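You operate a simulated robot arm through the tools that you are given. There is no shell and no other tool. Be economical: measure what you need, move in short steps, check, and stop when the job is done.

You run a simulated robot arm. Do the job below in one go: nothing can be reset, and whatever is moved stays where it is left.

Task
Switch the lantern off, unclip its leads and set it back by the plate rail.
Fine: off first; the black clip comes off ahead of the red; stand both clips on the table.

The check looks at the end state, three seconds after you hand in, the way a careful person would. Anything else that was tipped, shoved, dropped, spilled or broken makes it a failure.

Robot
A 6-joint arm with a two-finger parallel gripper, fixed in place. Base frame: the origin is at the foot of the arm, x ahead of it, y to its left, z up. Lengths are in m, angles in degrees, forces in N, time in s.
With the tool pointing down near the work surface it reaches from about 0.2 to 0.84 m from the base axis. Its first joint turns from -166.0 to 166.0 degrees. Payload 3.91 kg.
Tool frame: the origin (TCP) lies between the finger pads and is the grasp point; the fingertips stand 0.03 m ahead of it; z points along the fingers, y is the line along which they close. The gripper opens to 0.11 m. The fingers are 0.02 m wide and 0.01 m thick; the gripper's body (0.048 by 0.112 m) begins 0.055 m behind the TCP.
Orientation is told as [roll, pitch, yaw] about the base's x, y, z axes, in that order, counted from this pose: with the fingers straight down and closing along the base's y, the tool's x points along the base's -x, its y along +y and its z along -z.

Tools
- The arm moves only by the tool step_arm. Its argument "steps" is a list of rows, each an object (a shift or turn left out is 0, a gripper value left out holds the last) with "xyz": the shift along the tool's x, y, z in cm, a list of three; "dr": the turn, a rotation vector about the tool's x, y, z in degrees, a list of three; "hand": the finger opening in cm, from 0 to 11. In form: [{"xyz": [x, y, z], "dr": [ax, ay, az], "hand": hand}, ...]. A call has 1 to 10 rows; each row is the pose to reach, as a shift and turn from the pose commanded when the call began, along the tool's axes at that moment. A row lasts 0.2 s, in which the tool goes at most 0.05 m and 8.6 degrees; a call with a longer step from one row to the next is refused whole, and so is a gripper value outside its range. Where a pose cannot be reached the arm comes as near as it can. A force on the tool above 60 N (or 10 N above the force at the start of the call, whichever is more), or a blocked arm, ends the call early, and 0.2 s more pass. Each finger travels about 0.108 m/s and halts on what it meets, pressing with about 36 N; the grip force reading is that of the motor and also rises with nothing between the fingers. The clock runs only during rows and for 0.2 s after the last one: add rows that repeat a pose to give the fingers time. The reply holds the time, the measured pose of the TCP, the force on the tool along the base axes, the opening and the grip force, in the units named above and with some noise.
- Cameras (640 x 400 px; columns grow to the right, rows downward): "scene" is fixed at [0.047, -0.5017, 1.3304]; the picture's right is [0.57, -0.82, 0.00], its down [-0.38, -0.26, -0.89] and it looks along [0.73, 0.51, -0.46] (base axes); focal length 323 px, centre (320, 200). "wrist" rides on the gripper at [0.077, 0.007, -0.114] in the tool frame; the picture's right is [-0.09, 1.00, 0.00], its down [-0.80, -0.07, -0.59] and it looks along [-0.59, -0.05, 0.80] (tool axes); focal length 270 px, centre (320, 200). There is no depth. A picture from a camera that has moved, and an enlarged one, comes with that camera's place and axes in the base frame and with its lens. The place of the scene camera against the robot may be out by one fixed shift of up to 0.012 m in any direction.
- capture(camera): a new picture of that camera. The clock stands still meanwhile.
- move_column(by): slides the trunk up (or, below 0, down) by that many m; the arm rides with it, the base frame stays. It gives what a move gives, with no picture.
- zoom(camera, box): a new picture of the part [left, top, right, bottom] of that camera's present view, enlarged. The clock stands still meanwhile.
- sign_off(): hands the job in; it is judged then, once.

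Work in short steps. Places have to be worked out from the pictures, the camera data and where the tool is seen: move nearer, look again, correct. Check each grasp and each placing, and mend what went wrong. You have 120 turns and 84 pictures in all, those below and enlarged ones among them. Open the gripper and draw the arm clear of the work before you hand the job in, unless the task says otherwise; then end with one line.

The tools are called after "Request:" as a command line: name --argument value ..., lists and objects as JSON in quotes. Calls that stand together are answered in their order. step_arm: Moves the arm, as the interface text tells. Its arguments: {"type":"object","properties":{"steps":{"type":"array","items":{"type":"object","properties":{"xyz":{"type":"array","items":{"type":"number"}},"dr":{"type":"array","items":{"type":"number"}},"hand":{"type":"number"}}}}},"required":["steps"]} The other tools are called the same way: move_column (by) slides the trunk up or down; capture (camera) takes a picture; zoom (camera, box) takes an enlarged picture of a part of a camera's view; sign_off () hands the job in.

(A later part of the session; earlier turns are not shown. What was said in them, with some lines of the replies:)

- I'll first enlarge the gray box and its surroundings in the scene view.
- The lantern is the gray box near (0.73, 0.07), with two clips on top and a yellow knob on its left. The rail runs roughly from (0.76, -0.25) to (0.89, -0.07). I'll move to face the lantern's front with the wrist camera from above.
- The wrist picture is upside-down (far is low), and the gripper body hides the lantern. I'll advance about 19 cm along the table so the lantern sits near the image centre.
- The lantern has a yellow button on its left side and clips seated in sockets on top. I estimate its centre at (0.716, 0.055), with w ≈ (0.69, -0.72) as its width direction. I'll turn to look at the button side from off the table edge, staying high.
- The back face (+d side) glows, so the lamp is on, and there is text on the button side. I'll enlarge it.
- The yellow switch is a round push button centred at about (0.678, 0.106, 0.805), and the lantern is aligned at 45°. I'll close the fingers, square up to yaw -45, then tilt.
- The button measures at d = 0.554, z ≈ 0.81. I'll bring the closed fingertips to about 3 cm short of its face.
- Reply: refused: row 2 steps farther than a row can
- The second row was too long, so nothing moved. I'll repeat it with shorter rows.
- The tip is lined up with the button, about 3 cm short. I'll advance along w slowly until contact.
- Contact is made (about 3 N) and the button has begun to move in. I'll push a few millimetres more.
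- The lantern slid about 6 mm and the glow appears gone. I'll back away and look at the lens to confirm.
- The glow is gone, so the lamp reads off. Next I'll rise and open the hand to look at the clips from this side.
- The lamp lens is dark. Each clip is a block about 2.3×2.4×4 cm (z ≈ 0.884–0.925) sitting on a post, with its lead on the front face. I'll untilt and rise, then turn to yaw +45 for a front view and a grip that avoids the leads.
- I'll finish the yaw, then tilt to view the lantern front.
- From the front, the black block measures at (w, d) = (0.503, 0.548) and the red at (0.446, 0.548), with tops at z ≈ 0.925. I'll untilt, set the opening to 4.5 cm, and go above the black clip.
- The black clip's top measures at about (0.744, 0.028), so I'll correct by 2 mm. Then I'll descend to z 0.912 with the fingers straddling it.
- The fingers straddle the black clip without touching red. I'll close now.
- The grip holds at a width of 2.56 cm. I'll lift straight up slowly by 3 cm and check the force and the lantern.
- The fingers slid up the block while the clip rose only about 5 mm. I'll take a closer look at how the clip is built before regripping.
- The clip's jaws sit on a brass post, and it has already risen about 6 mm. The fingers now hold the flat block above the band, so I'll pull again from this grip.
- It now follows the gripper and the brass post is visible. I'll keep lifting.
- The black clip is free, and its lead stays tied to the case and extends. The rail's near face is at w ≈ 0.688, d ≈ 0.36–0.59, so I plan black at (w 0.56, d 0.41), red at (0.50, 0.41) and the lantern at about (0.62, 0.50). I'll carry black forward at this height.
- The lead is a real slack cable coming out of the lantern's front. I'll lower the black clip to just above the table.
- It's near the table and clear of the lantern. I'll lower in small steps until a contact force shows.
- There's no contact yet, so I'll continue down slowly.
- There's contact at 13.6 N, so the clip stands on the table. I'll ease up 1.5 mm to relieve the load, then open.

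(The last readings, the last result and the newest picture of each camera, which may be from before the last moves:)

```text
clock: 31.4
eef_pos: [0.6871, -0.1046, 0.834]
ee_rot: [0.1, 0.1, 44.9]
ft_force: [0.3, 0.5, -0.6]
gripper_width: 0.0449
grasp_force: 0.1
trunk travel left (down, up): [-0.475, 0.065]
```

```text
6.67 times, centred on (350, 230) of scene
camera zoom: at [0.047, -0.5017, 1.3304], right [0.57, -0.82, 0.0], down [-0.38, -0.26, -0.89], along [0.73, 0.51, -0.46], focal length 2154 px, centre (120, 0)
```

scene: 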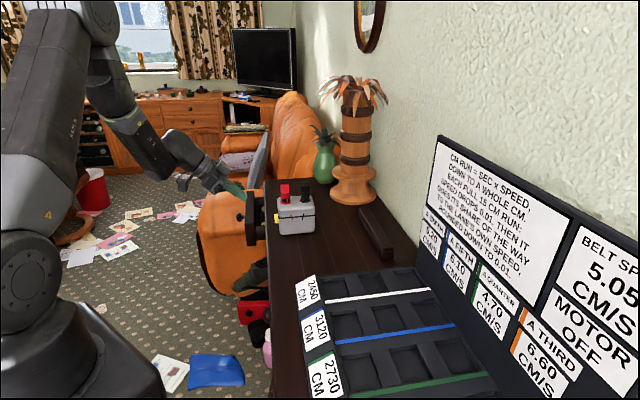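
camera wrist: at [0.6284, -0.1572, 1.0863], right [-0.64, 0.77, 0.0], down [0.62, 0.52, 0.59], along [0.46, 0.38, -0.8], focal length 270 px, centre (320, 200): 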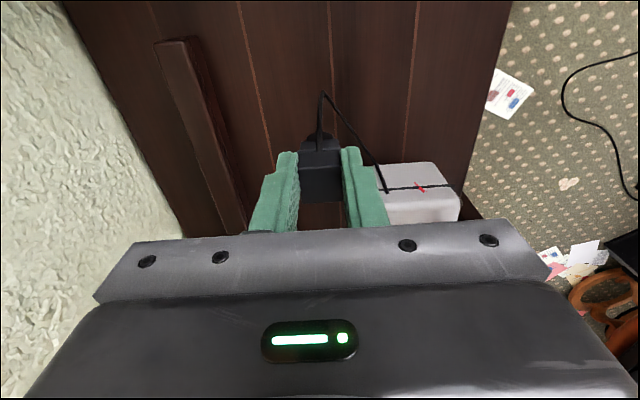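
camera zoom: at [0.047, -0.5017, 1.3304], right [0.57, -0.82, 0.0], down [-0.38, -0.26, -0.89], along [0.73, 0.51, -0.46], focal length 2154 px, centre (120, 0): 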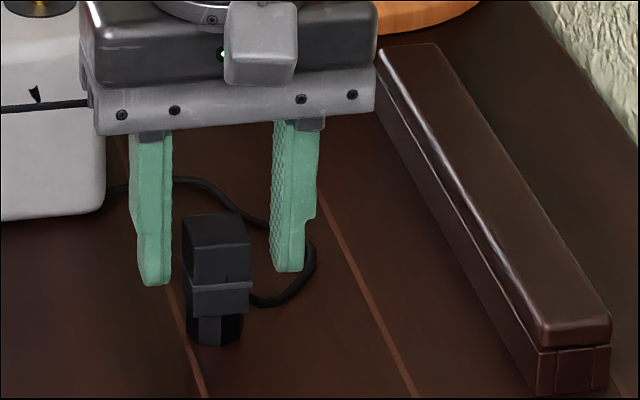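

The black clip stands by itself. I'll rise straight up.

Request:
step_arm --steps '[{"xyz": [0, 0, -3]}, {"xyz": [0, 0, -6.5]}, {"xyz": [0, 0, -10.5]}, {"xyz": [0, 0, -14.5]}, {"xyz": [0, 0, -17.5]}]'

Request:
capture --camera "wrist"

Request:
zoom --camera "scene" --box '[270, 160, 400, 260]'

```text
clock: 32.6
eef_pos: [0.6861, -0.1056, 1.0119]
ee_rot: [0.0, 0.2, 44.9]
ft_force: [0.4, -0.4, 0.3]
gripper_width: 0.0451
grasp_force: 0.0
trunk travel left (down, up): [-0.475, 0.065]
```

```text
42 pictures are left
camera wrist: at [0.628, -0.155, 1.1257], right [-0.64, 0.77, 0.0], down [0.62, 0.52, 0.59], along [0.46, 0.38, -0.81], focal length 270 px, centre (320, 200)
```

wrist: 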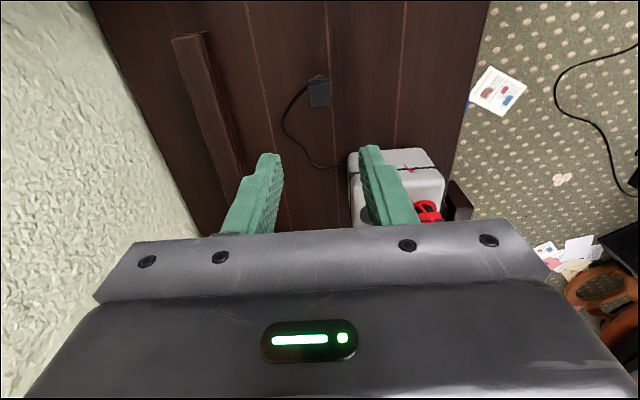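

```text
4.00 times, centred on (335, 210) of scene
camera zoom: at [0.047, -0.5017, 1.3304], right [0.57, -0.82, 0.0], down [-0.38, -0.26, -0.89], along [0.73, 0.51, -0.46], focal length 1292 px, centre (260, 160)
```

zoom: 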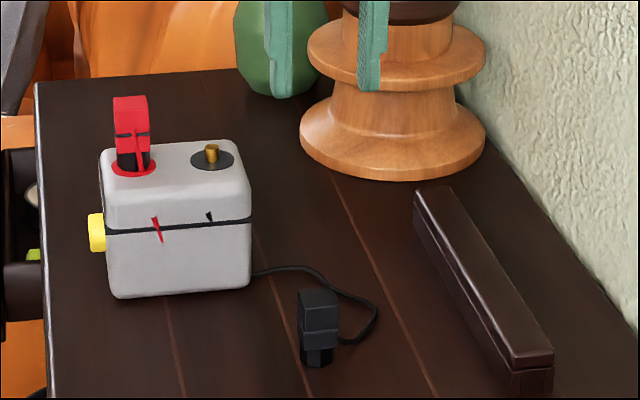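

The black clip stands upright with its cable lying loose on the table. I'll go above the red clip now.

Request:
step_arm --steps '[{"xyz": [-3.4, 2.8, 0]}, {"xyz": [-6.8, 5.7, 0]}, {"xyz": [-10.2, 8.5, 0]}, {"xyz": [-13.7, 11.3, 0]}, {"xyz": [-13.7, 11.3, 0]}]'

Request:
zoom --camera "wrist" --box '[200, 40, 440, 220]'

```text
clock: 33.8
eef_pos: [0.7055, 0.0697, 1.0103]
ee_rot: [0.0, 0.1, 44.8]
ft_force: [-0.8, 0.2, -0.5]
gripper_width: 0.045
grasp_force: 0.2
trunk travel left (down, up): [-0.475, 0.065]
```

```text
2.22 times, centred on (320, 130) of wrist
camera zoom: at [0.6467, 0.0206, 1.125], right [-0.64, 0.77, 0.0], down [0.62, 0.52, 0.59], along [0.46, 0.38, -0.81], focal length 601 px, centre (320, 356)
```

zoom: 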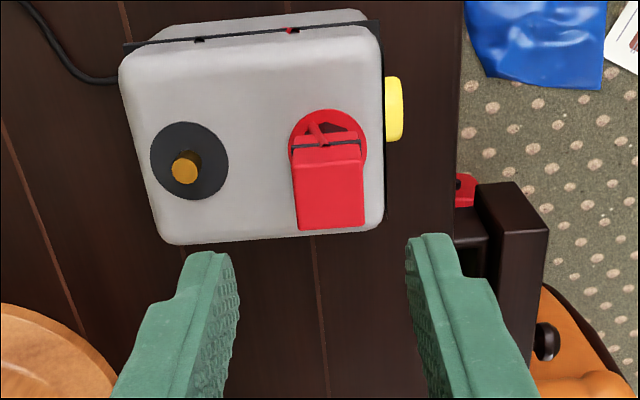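

The red clip's top is at (0.7055, 0.0728). I'll descend with a small correction so the tips stop just above the band, then close on the flat block.

Request:
step_arm --steps '[{"xyz": [-0.2, 0.25, 3]}, {"xyz": [-0.2, 0.25, 6]}, {"xyz": [-0.2, 0.25, 7.5]}, {"xyz": [-0.2, 0.25, 7.5]}, {"xyz": [-0.2, 0.25, 7.5], "hand": 0}, {"xyz": [-0.2, 0.25, 7.5], "hand": 0}, {"xyz": [-0.2, 0.25, 7.5], "hand": 0}]'

Request:
zoom --camera "scene" --box '[260, 155, 340, 235]'

```text
clock: 35.4
eef_pos: [0.7033, 0.0743, 0.9342]
ee_rot: [0.0, 0.1, 44.9]
ft_force: [-0.9, 0.7, -1.2]
gripper_width: 0.0231
grasp_force: 35.8
trunk travel left (down, up): [-0.475, 0.065]
```

```text
5.00 times, centred on (300, 195) of scene
camera zoom: at [0.047, -0.5017, 1.3304], right [0.57, -0.82, 0.0], down [-0.38, -0.26, -0.89], along [0.73, 0.51, -0.46], focal length 1615 px, centre (420, 225)
```

zoom: 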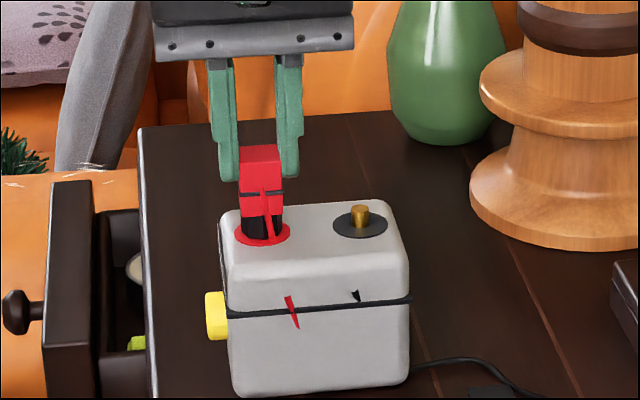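

The grip is on the flat faces (2.31 cm wide). I'll pull up slowly.

Request:
step_arm --steps '[{"xyz": [0, 0, -0.2]}, {"xyz": [0, 0, -0.4]}, {"xyz": [0, 0, -0.6]}, {"xyz": [0, 0, -0.8]}, {"xyz": [0, 0, -1.0]}, {"xyz": [0, 0, -1.2]}]'

Request:
zoom --camera "scene" --box '[260, 155, 340, 235]'

```text
clock: 36.8
eef_pos: [0.704, 0.0738, 0.946]
ee_rot: [0.0, 0.0, 45.0]
ft_force: [-0.2, -0.6, -0.2]
gripper_width: 0.0232
grasp_force: 36.0
trunk travel left (down, up): [-0.475, 0.065]
```

```text
5.00 times, centred on (300, 195) of scene
camera zoom: at [0.047, -0.5017, 1.3304], right [0.57, -0.82, 0.0], down [-0.38, -0.26, -0.89], along [0.73, 0.51, -0.46], focal length 1615 px, centre (420, 225)
```

zoom: 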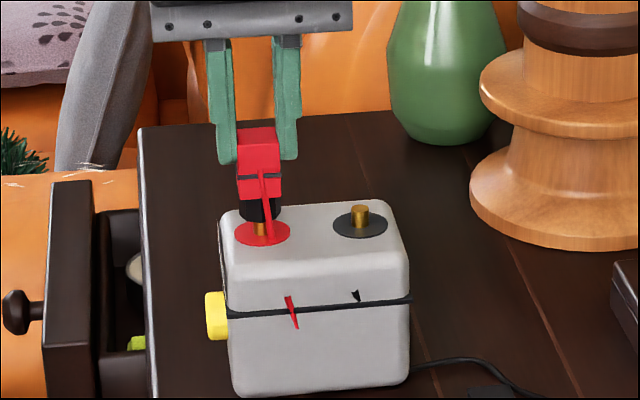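

The red clip follows and the post is visible. I'll lift clear, carry it to (w 0.47, d 0.40) and lower it part-way.

Request:
step_arm --steps '[{"xyz": [0, 0, -1.5]}, {"xyz": [0, 0, -3]}, {"xyz": [3, -0.5, -3]}, {"xyz": [6, -1, -3]}, {"xyz": [9, -1.5, -3]}, {"xyz": [12, -2, -3]}, {"xyz": [15, -2.5, -3]}, {"xyz": [15, -2.5, 0]}, {"xyz": [15, -2.5, 4]}, {"xyz": [15, -2.5, 8.5]}]'

Request:
zoom --camera "scene" --box '[260, 160, 390, 270]'

```text
clock: 39.0
eef_pos: [0.6133, -0.0488, 0.858]
ee_rot: [0.0, 0.1, 44.9]
ft_force: [0.3, -0.3, -0.6]
gripper_width: 0.0235
grasp_force: 35.6
trunk travel left (down, up): [-0.475, 0.065]
```

```text
3.64 times, centred on (325, 215) of scene
camera zoom: at [0.047, -0.5017, 1.3304], right [0.57, -0.82, 0.0], down [-0.38, -0.26, -0.89], along [0.73, 0.51, -0.46], focal length 1175 px, centre (302, 146)
```

zoom: 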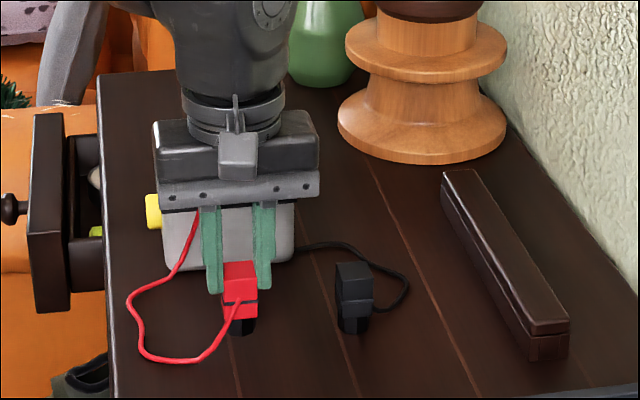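

The red cable loops out to the left and stays on the table. I'll lower gently to contact.

Request:
step_arm --steps '[{"xyz": [0, 0, 0.5]}, {"xyz": [0, 0, 1.0]}, {"xyz": [0, 0, 1.3]}, {"xyz": [0, 0, 1.5]}, {"xyz": [0, 0, 1.7]}]'

```text
clock: 40.2
eef_pos: [0.615, -0.0504, 0.8436]
ee_rot: [0.0, 0.0, 44.9]
ft_force: [0.6, 0.6, -0.6]
gripper_width: 0.0232
grasp_force: 35.7
trunk travel left (down, up): [-0.475, 0.065]
```

Request:
step_arm --steps '[{"xyz": [0, 0, 0.2]}, {"xyz": [0, 0, 0.4]}, {"xyz": [0, 0, 0.6]}]'

```text
clock: 41.0
eef_pos: [0.6151, -0.0492, 0.8376]
ee_rot: [0.0, 0.1, 44.9]
ft_force: [-0.8, 0.0, 0.6]
gripper_width: 0.0232
grasp_force: 36.3
trunk travel left (down, up): [-0.475, 0.065]
```

Request:
step_arm --steps '[{"xyz": [0, 0, 0.15]}, {"xyz": [0, 0, 0.3]}]'

Request:
zoom --camera "scene" --box '[290, 210, 350, 260]'

```text
clock: 41.6
eef_pos: [0.6138, -0.0492, 0.8375]
ee_rot: [-0.1, 0.0, 44.9]
ft_force: [-4.0, 1.2, 15.1]
gripper_width: 0.0233
grasp_force: 36.0
trunk travel left (down, up): [-0.475, 0.065]
```

```text
8.00 times, centred on (320, 235) of scene
camera zoom: at [0.047, -0.5017, 1.3304], right [0.57, -0.82, 0.0], down [-0.38, -0.26, -0.89], along [0.73, 0.51, -0.46], focal length 2584 px, centre (320, -80)
```

zoom: 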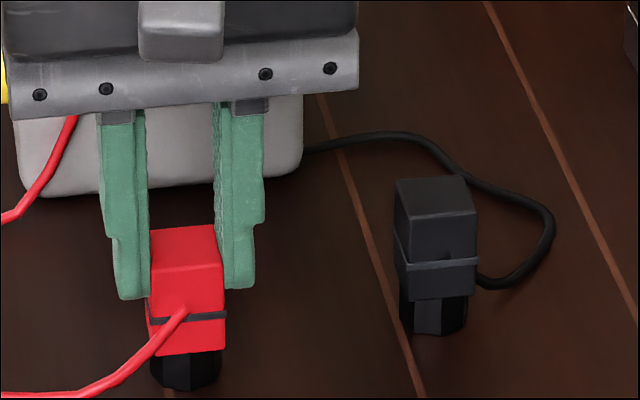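

Red has contact at 15 N. I'll relieve the load, open, and rise.

Request:
step_arm --steps '[{"xyz": [0, 0, -0.25]}, {"xyz": [0, 0, -0.25], "hand": 3.5}, {"xyz": [0, 0, -0.25], "hand": 4.5}, {"xyz": [0, 0, -0.25], "hand": 4.5}, {"xyz": [0, 0, -2]}, {"xyz": [0, 0, -6]}, {"xyz": [0, 0, -10.5]}, {"xyz": [0, 0, -15]}, {"xyz": [0, 0, -19]}]'

Request:
zoom --camera "scene" --box '[260, 160, 390, 270]'

Request:
capture --camera "wrist"

```text
clock: 43.6
eef_pos: [0.6136, -0.0493, 1.0274]
ee_rot: [0.0, 0.1, 45.0]
ft_force: [0.7, -0.2, -0.6]
gripper_width: 0.045
grasp_force: 0.1
trunk travel left (down, up): [-0.475, 0.065]
```

```text
3.64 times, centred on (325, 215) of scene
camera zoom: at [0.047, -0.5017, 1.3304], right [0.57, -0.82, 0.0], down [-0.38, -0.26, -0.89], along [0.73, 0.51, -0.46], focal length 1175 px, centre (302, 146)
```

zoom: 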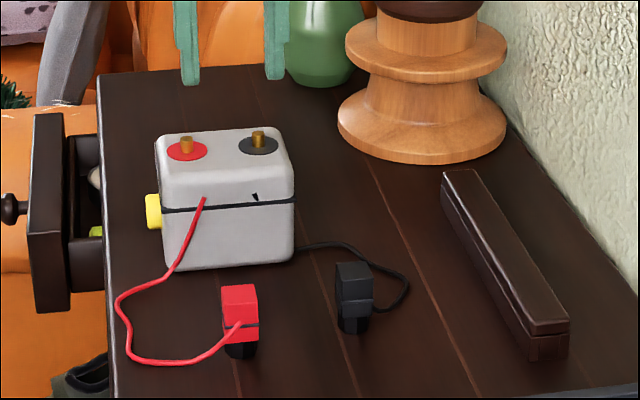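

```text
34 pictures are left
camera wrist: at [0.556, -0.099, 1.1408], right [-0.64, 0.77, 0.0], down [0.62, 0.52, 0.59], along [0.46, 0.38, -0.81], focal length 270 px, centre (320, 200)
```

wrist: 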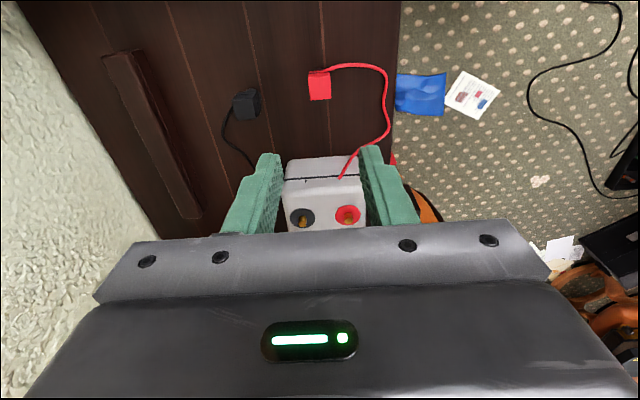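

Both clips are standing. I'll rotate to yaw -45 above the lantern, hand open, to grip it front-to-back.

Request:
step_arm --steps '[{"xyz": [-1.5, 0, 0], "dr": [0, 0, 8.5], "hand": 11}, {"xyz": [-3, 0, 0], "dr": [0, 0, 17]}, {"xyz": [-5, 0, 0], "dr": [0, 0, 25.5]}, {"xyz": [-7, 0, 0], "dr": [0, 0, 34]}, {"xyz": [-9, -0.2, 0], "dr": [0, 0, 42.5]}, {"xyz": [-11, -0.3, 0], "dr": [0, 0, 51]}, {"xyz": [-12.5, -0.5, 0], "dr": [0, 0, 59.5]}, {"xyz": [-14, -0.6, 0], "dr": [0, 0, 68]}, {"xyz": [-15, -0.7, 0], "dr": [0, 0, 76.5]}, {"xyz": [-15.5, -0.7, 0], "dr": [0, 0, 85]}]'

Request:
step_arm --steps '[{"dr": [0, 0, 5], "xyz": [0, 0, 0]}, {"dr": [0, 0, 5], "xyz": [0, 0, 0]}]'

Request:
capture --camera "wrist"

```text
clock: 45.8
eef_pos: [0.7277, 0.0552, 1.0259]
ee_rot: [-0.1, 0.1, -40.3]
ft_force: [0.8, 0.5, 0.1]
gripper_width: 0.1102
grasp_force: 0.1
trunk travel left (down, up): [-0.475, 0.065]
```

```text
clock: 46.4
eef_pos: [0.7283, 0.0552, 1.0259]
ee_rot: [-0.1, 0.0, -45.1]
ft_force: [0.1, -0.3, 0.8]
gripper_width: 0.1101
grasp_force: 0.0
trunk travel left (down, up): [-0.475, 0.065]
```

```text
33 pictures are left
camera wrist: at [0.6805, 0.1142, 1.1403], right [0.77, 0.64, 0.0], down [0.52, -0.62, 0.59], along [0.38, -0.46, -0.8], focal length 270 px, centre (320, 200)
```

wrist: 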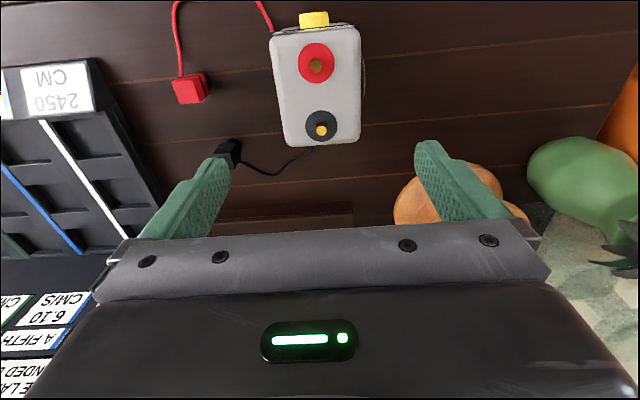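

The posts locate the lantern centre at (w 0.4755, d 0.553), and the tool is right above it. I'll descend to z ≈ 0.856 so the tips stop just above the seam.

Request:
step_arm --steps '[{"xyz": [0, 0, 4]}, {"xyz": [0, 0, 8]}, {"xyz": [0, 0, 11]}, {"xyz": [0, 0, 13]}, {"xyz": [0, 0, 15]}, {"xyz": [0, 0, 16.8]}, {"xyz": [0, 0, 16.8]}]'

Request:
zoom --camera "scene" --box '[250, 150, 380, 260]'

```text
clock: 48.0
eef_pos: [0.7288, 0.0547, 0.8581]
ee_rot: [-0.2, 0.0, -45.2]
ft_force: [-1.1, -0.3, 0.4]
gripper_width: 0.1103
grasp_force: 0.1
trunk travel left (down, up): [-0.475, 0.065]
```

```text
3.64 times, centred on (315, 205) of scene
camera zoom: at [0.047, -0.5017, 1.3304], right [0.57, -0.82, 0.0], down [-0.38, -0.26, -0.89], along [0.73, 0.51, -0.46], focal length 1175 px, centre (338, 182)
```

zoom: 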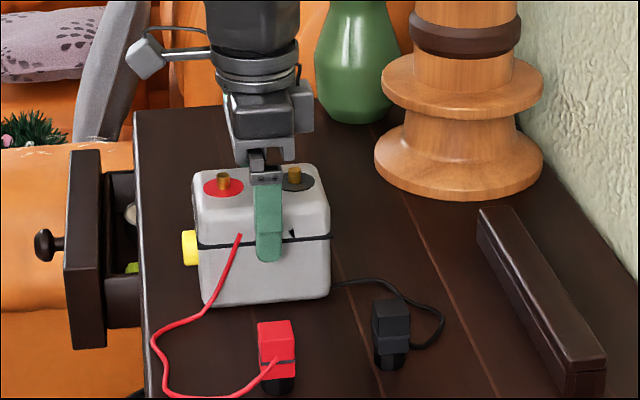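

The front finger sits between the two leads. I'll close on the case.

Request:
step_arm --steps '[{"hand": 8}, {"hand": 5}, {"hand": 5}, {"hand": 5}]'

Request:
zoom --camera "scene" --box '[250, 150, 380, 260]'

```text
clock: 49.0
eef_pos: [0.7287, 0.0554, 0.8569]
ee_rot: [0.0, 0.0, -45.1]
ft_force: [0.1, -0.5, -0.3]
gripper_width: 0.0846
grasp_force: 35.9
trunk travel left (down, up): [-0.475, 0.065]
```

```text
3.64 times, centred on (315, 205) of scene
camera zoom: at [0.047, -0.5017, 1.3304], right [0.57, -0.82, 0.0], down [-0.38, -0.26, -0.89], along [0.73, 0.51, -0.46], focal length 1175 px, centre (338, 182)
```

zoom: 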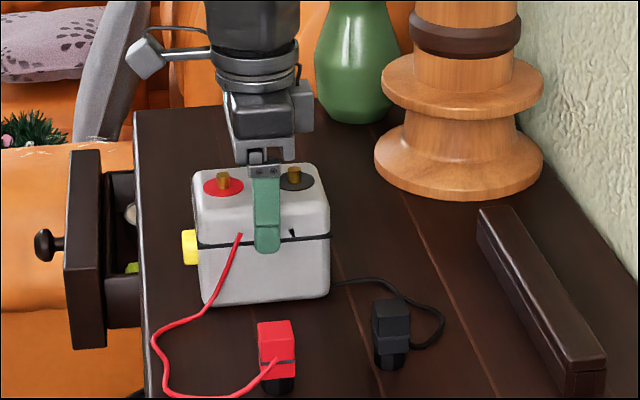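

It's held at a width of 8.5 cm. I'll lift 3 cm and check.

Request:
step_arm --steps '[{"xyz": [0, 0, -0.6]}, {"xyz": [0, 0, -1.2]}, {"xyz": [0, 0, -2]}, {"xyz": [0, 0, -3]}]'

Request:
zoom --camera "scene" --box '[250, 150, 380, 260]'

```text
clock: 50.0
eef_pos: [0.7305, 0.0559, 0.8868]
ee_rot: [-0.1, -0.1, -45.2]
ft_force: [-0.3, -0.4, -4.9]
gripper_width: 0.0848
grasp_force: 35.8
trunk travel left (down, up): [-0.475, 0.065]
```

```text
3.64 times, centred on (315, 205) of scene
camera zoom: at [0.047, -0.5017, 1.3304], right [0.57, -0.82, 0.0], down [-0.38, -0.26, -0.89], along [0.73, 0.51, -0.46], focal length 1175 px, centre (338, 182)
```

zoom: 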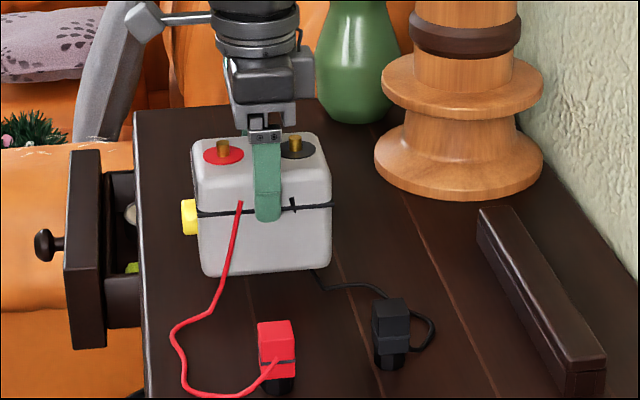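

It's lifted level (4.9 N). I'll carry it 10 cm toward the rail and shift slightly toward -d.

Request:
step_arm --steps '[{"xyz": [-2, -0.8, 0]}, {"xyz": [-4, -1.6, 0]}, {"xyz": [-6, -2.4, 0]}, {"xyz": [-8, -3.2, 0]}, {"xyz": [-10, -4, 0]}, {"xyz": [-10, -4, 0]}]'

Request:
zoom --camera "scene" --box '[260, 150, 420, 280]'

Request:
capture --camera "wrist"

```text
clock: 51.4
eef_pos: [0.7712, -0.0422, 0.8854]
ee_rot: [-0.1, 0.0, -45.1]
ft_force: [1.4, 0.1, -4.7]
gripper_width: 0.0848
grasp_force: 36.2
trunk travel left (down, up): [-0.475, 0.065]
```

```text
3.08 times, centred on (340, 215) of scene
camera zoom: at [0.047, -0.5017, 1.3304], right [0.57, -0.82, 0.0], down [-0.38, -0.26, -0.89], along [0.73, 0.51, -0.46], focal length 994 px, centre (258, 154)
```

zoom: 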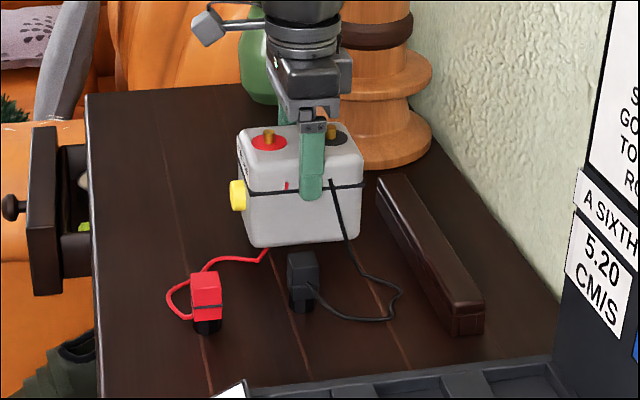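

```text
28 pictures are left
camera wrist: at [0.7238, 0.0152, 1.0], right [0.77, 0.64, 0.0], down [0.52, -0.62, 0.59], along [0.38, -0.46, -0.8], focal length 270 px, centre (320, 200)
```

wrist: 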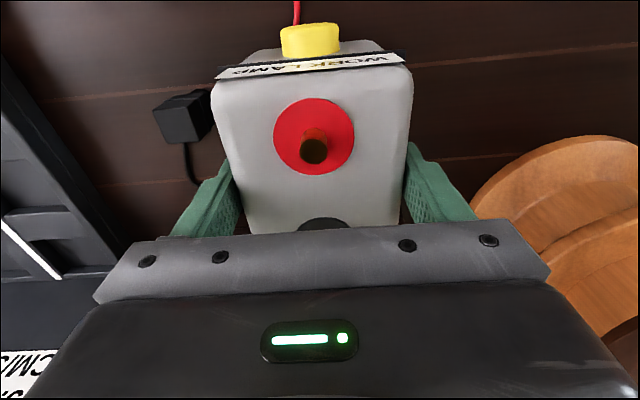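

The lantern is at w 0.575, and the rail's near face is at about 0.685. I'll move 4.6 cm further, leaving roughly a 1 cm gap, and check before lowering.

Request:
step_arm --steps '[{"xyz": [-1.6, 0, 0]}, {"xyz": [-3.2, 0, 0]}, {"xyz": [-4.6, 0, 0]}, {"xyz": [-4.6, 0, 0.8]}, {"xyz": [-4.6, 0, 1.6]}]'

Request:
zoom --camera "scene" --box '[280, 150, 420, 270]'

```text
clock: 52.6
eef_pos: [0.8047, -0.0765, 0.8691]
ee_rot: [-0.2, 0.1, -45.1]
ft_force: [0.4, -0.3, -3.9]
gripper_width: 0.0847
grasp_force: 36.0
trunk travel left (down, up): [-0.475, 0.065]
```

```text
3.33 times, centred on (350, 210) of scene
camera zoom: at [0.047, -0.5017, 1.3304], right [0.57, -0.82, 0.0], down [-0.38, -0.26, -0.89], along [0.73, 0.51, -0.46], focal length 1077 px, centre (220, 167)
```

zoom: 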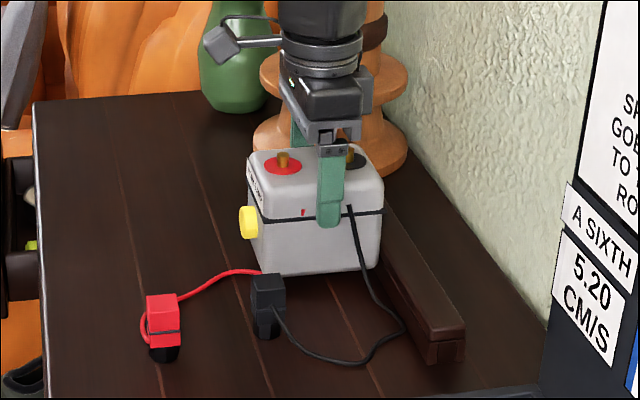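

In this view the lantern looks nearly touching the rail. I'll back off 7 mm, then lower toward the table.

Request:
step_arm --steps '[{"xyz": [0.7, 0, 0]}, {"xyz": [0.7, 0, 0]}, {"xyz": [0.7, 0, 0.4]}, {"xyz": [0.7, 0, 0.8]}]'

Request:
zoom --camera "scene" --box '[310, 180, 400, 270]'

```text
clock: 53.6
eef_pos: [0.7997, -0.0715, 0.8619]
ee_rot: [-0.1, 0.0, -45.1]
ft_force: [-0.2, -0.1, -4.3]
gripper_width: 0.0847
grasp_force: 35.7
trunk travel left (down, up): [-0.475, 0.065]
```

```text
4.44 times, centred on (355, 225) of scene
camera zoom: at [0.047, -0.5017, 1.3304], right [0.57, -0.82, 0.0], down [-0.38, -0.26, -0.89], along [0.73, 0.51, -0.46], focal length 1436 px, centre (164, 89)
```

zoom: 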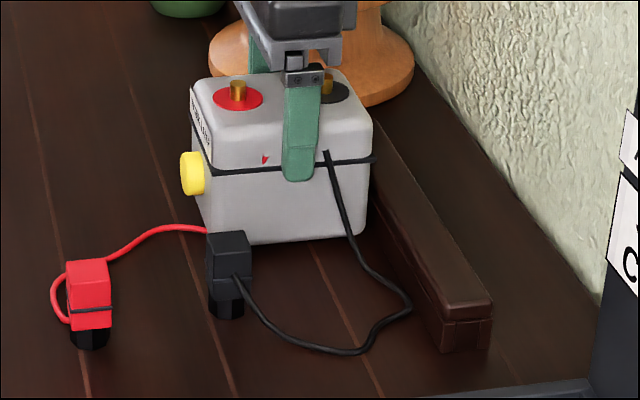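

There's now a small gap to the rail. I'll lower the last few millimetres to contact.

Request:
step_arm --steps '[{"xyz": [0, 0, 0.2]}, {"xyz": [0, 0, 0.4]}, {"xyz": [0, 0, 0.55]}]'

```text
clock: 54.4
eef_pos: [0.7988, -0.0706, 0.8566]
ee_rot: [0.0, 0.0, -45.2]
ft_force: [0.2, 0.6, -1.8]
gripper_width: 0.0847
grasp_force: 35.8
trunk travel left (down, up): [-0.475, 0.065]
```

It's touching down (load 4.3 → 1.8 N). I'll lower 1 mm more, open, and rise straight up.

Request:
step_arm --steps '[{"xyz": [0, 0, 0.1]}, {"xyz": [0, 0, 0.1], "hand": 9.5}, {"xyz": [0, 0, 0.1], "hand": 11}, {"xyz": [0, 0, 0.1], "hand": 11}, {"xyz": [0, 0, -3]}, {"xyz": [0, 0, -7]}, {"xyz": [0, 0, -11.5]}, {"xyz": [0, 0, -16]}]'

Request:
zoom --camera "scene" --box '[270, 150, 410, 270]'

Request:
capture --camera "wrist"

```text
clock: 56.2
eef_pos: [0.7978, -0.0695, 1.0172]
ee_rot: [-0.1, 0.0, -45.0]
ft_force: [0.3, 1.1, -0.3]
gripper_width: 0.11
grasp_force: 0.0
trunk travel left (down, up): [-0.475, 0.065]
```

```text
3.33 times, centred on (340, 210) of scene
camera zoom: at [0.047, -0.5017, 1.3304], right [0.57, -0.82, 0.0], down [-0.38, -0.26, -0.89], along [0.73, 0.51, -0.46], focal length 1077 px, centre (253, 167)
```

zoom: 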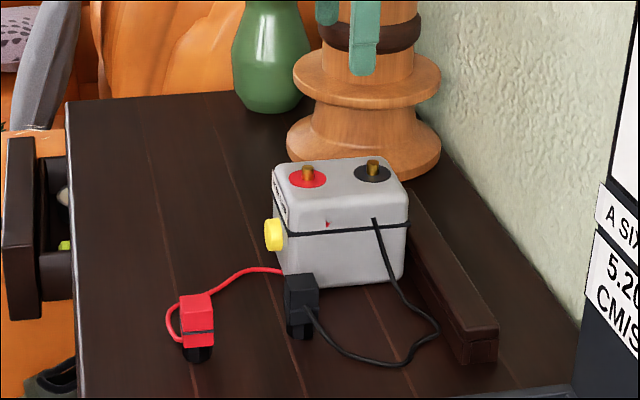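

```text
24 pictures are left
camera wrist: at [0.7499, -0.0108, 1.1333], right [0.77, 0.64, 0.0], down [0.52, -0.62, 0.59], along [0.38, -0.46, -0.8], focal length 270 px, centre (320, 200)
```

wrist: 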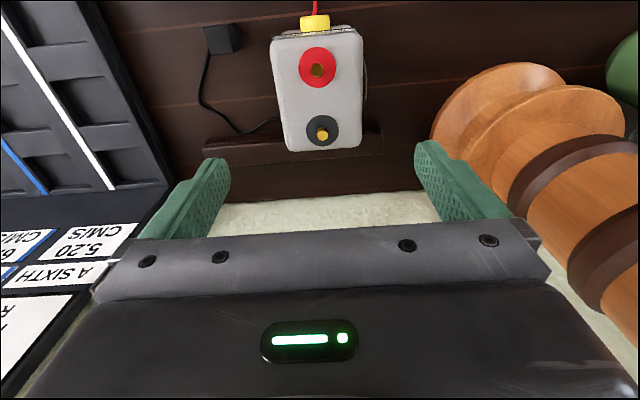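

The lantern stands upright beside the rail and both clips are standing. I'll draw the arm back toward the base side and take a final look.

Request:
step_arm --steps '[{"xyz": [4, 0, -1]}, {"xyz": [8, 0, -2]}, {"xyz": [12, -1, -3]}, {"xyz": [16, -2, -3]}, {"xyz": [20, -3, -3]}, {"xyz": [24, -4, -3]}, {"xyz": [28, -5, -3]}, {"xyz": [32, -8, -3]}]'

Request:
capture --camera "scene"

Request:
capture --camera "wrist"

Request:
zoom --camera "scene" --box '[290, 190, 390, 270]'

```text
clock: 58.0
eef_pos: [0.514, 0.1003, 1.0485]
ee_rot: [0.1, -0.1, -45.0]
ft_force: [-0.2, 0.1, 0.2]
gripper_width: 0.1098
grasp_force: 0.1
trunk travel left (down, up): [-0.475, 0.065]
```

```text
23 pictures are left
```

scene: 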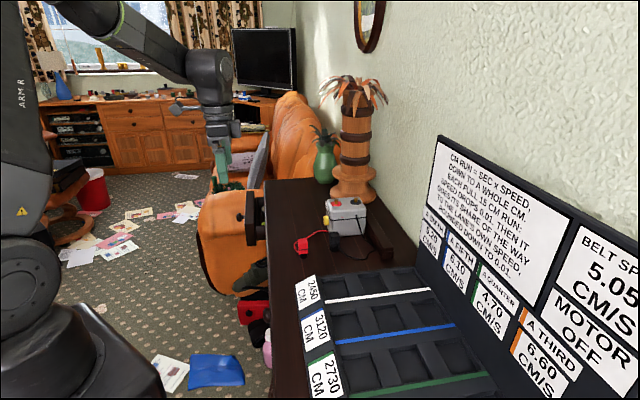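

```text
22 pictures are left
camera wrist: at [0.4651, 0.1586, 1.1629], right [0.77, 0.64, 0.0], down [0.52, -0.62, 0.6], along [0.38, -0.46, -0.8], focal length 270 px, centre (320, 200)
```

wrist: 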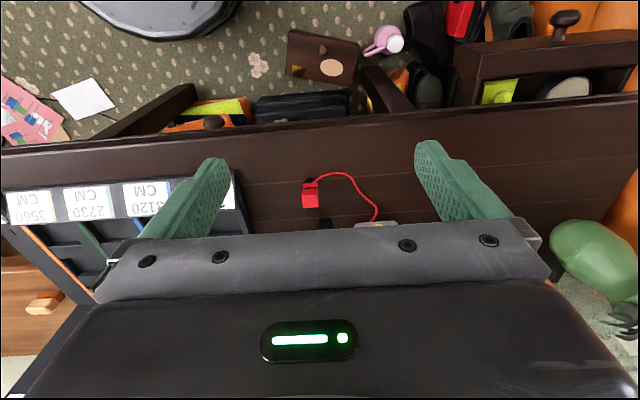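

```text
5.00 times, centred on (340, 230) of scene
camera zoom: at [0.047, -0.5017, 1.3304], right [0.57, -0.82, 0.0], down [-0.38, -0.26, -0.89], along [0.73, 0.51, -0.46], focal length 1615 px, centre (220, 50)
```

zoom: 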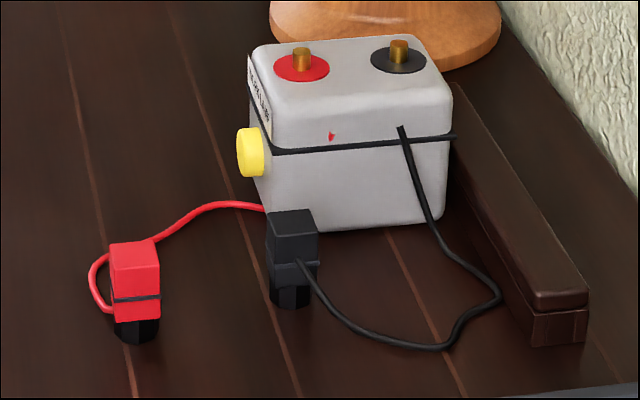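

Everything is in place: the lamp is off, both clips stand on the table, the lantern is upright by the rail, and the arm is clear. Handing in.

Request:
sign_off

```text
The job is handed in.
```

The lantern is switched off and stands upright by the plate rail with a small gap. The black clip came off before the red, and both clips stand on the table; pressing the switch slid the lantern about 6 mm, and nothing else looked disturbed.
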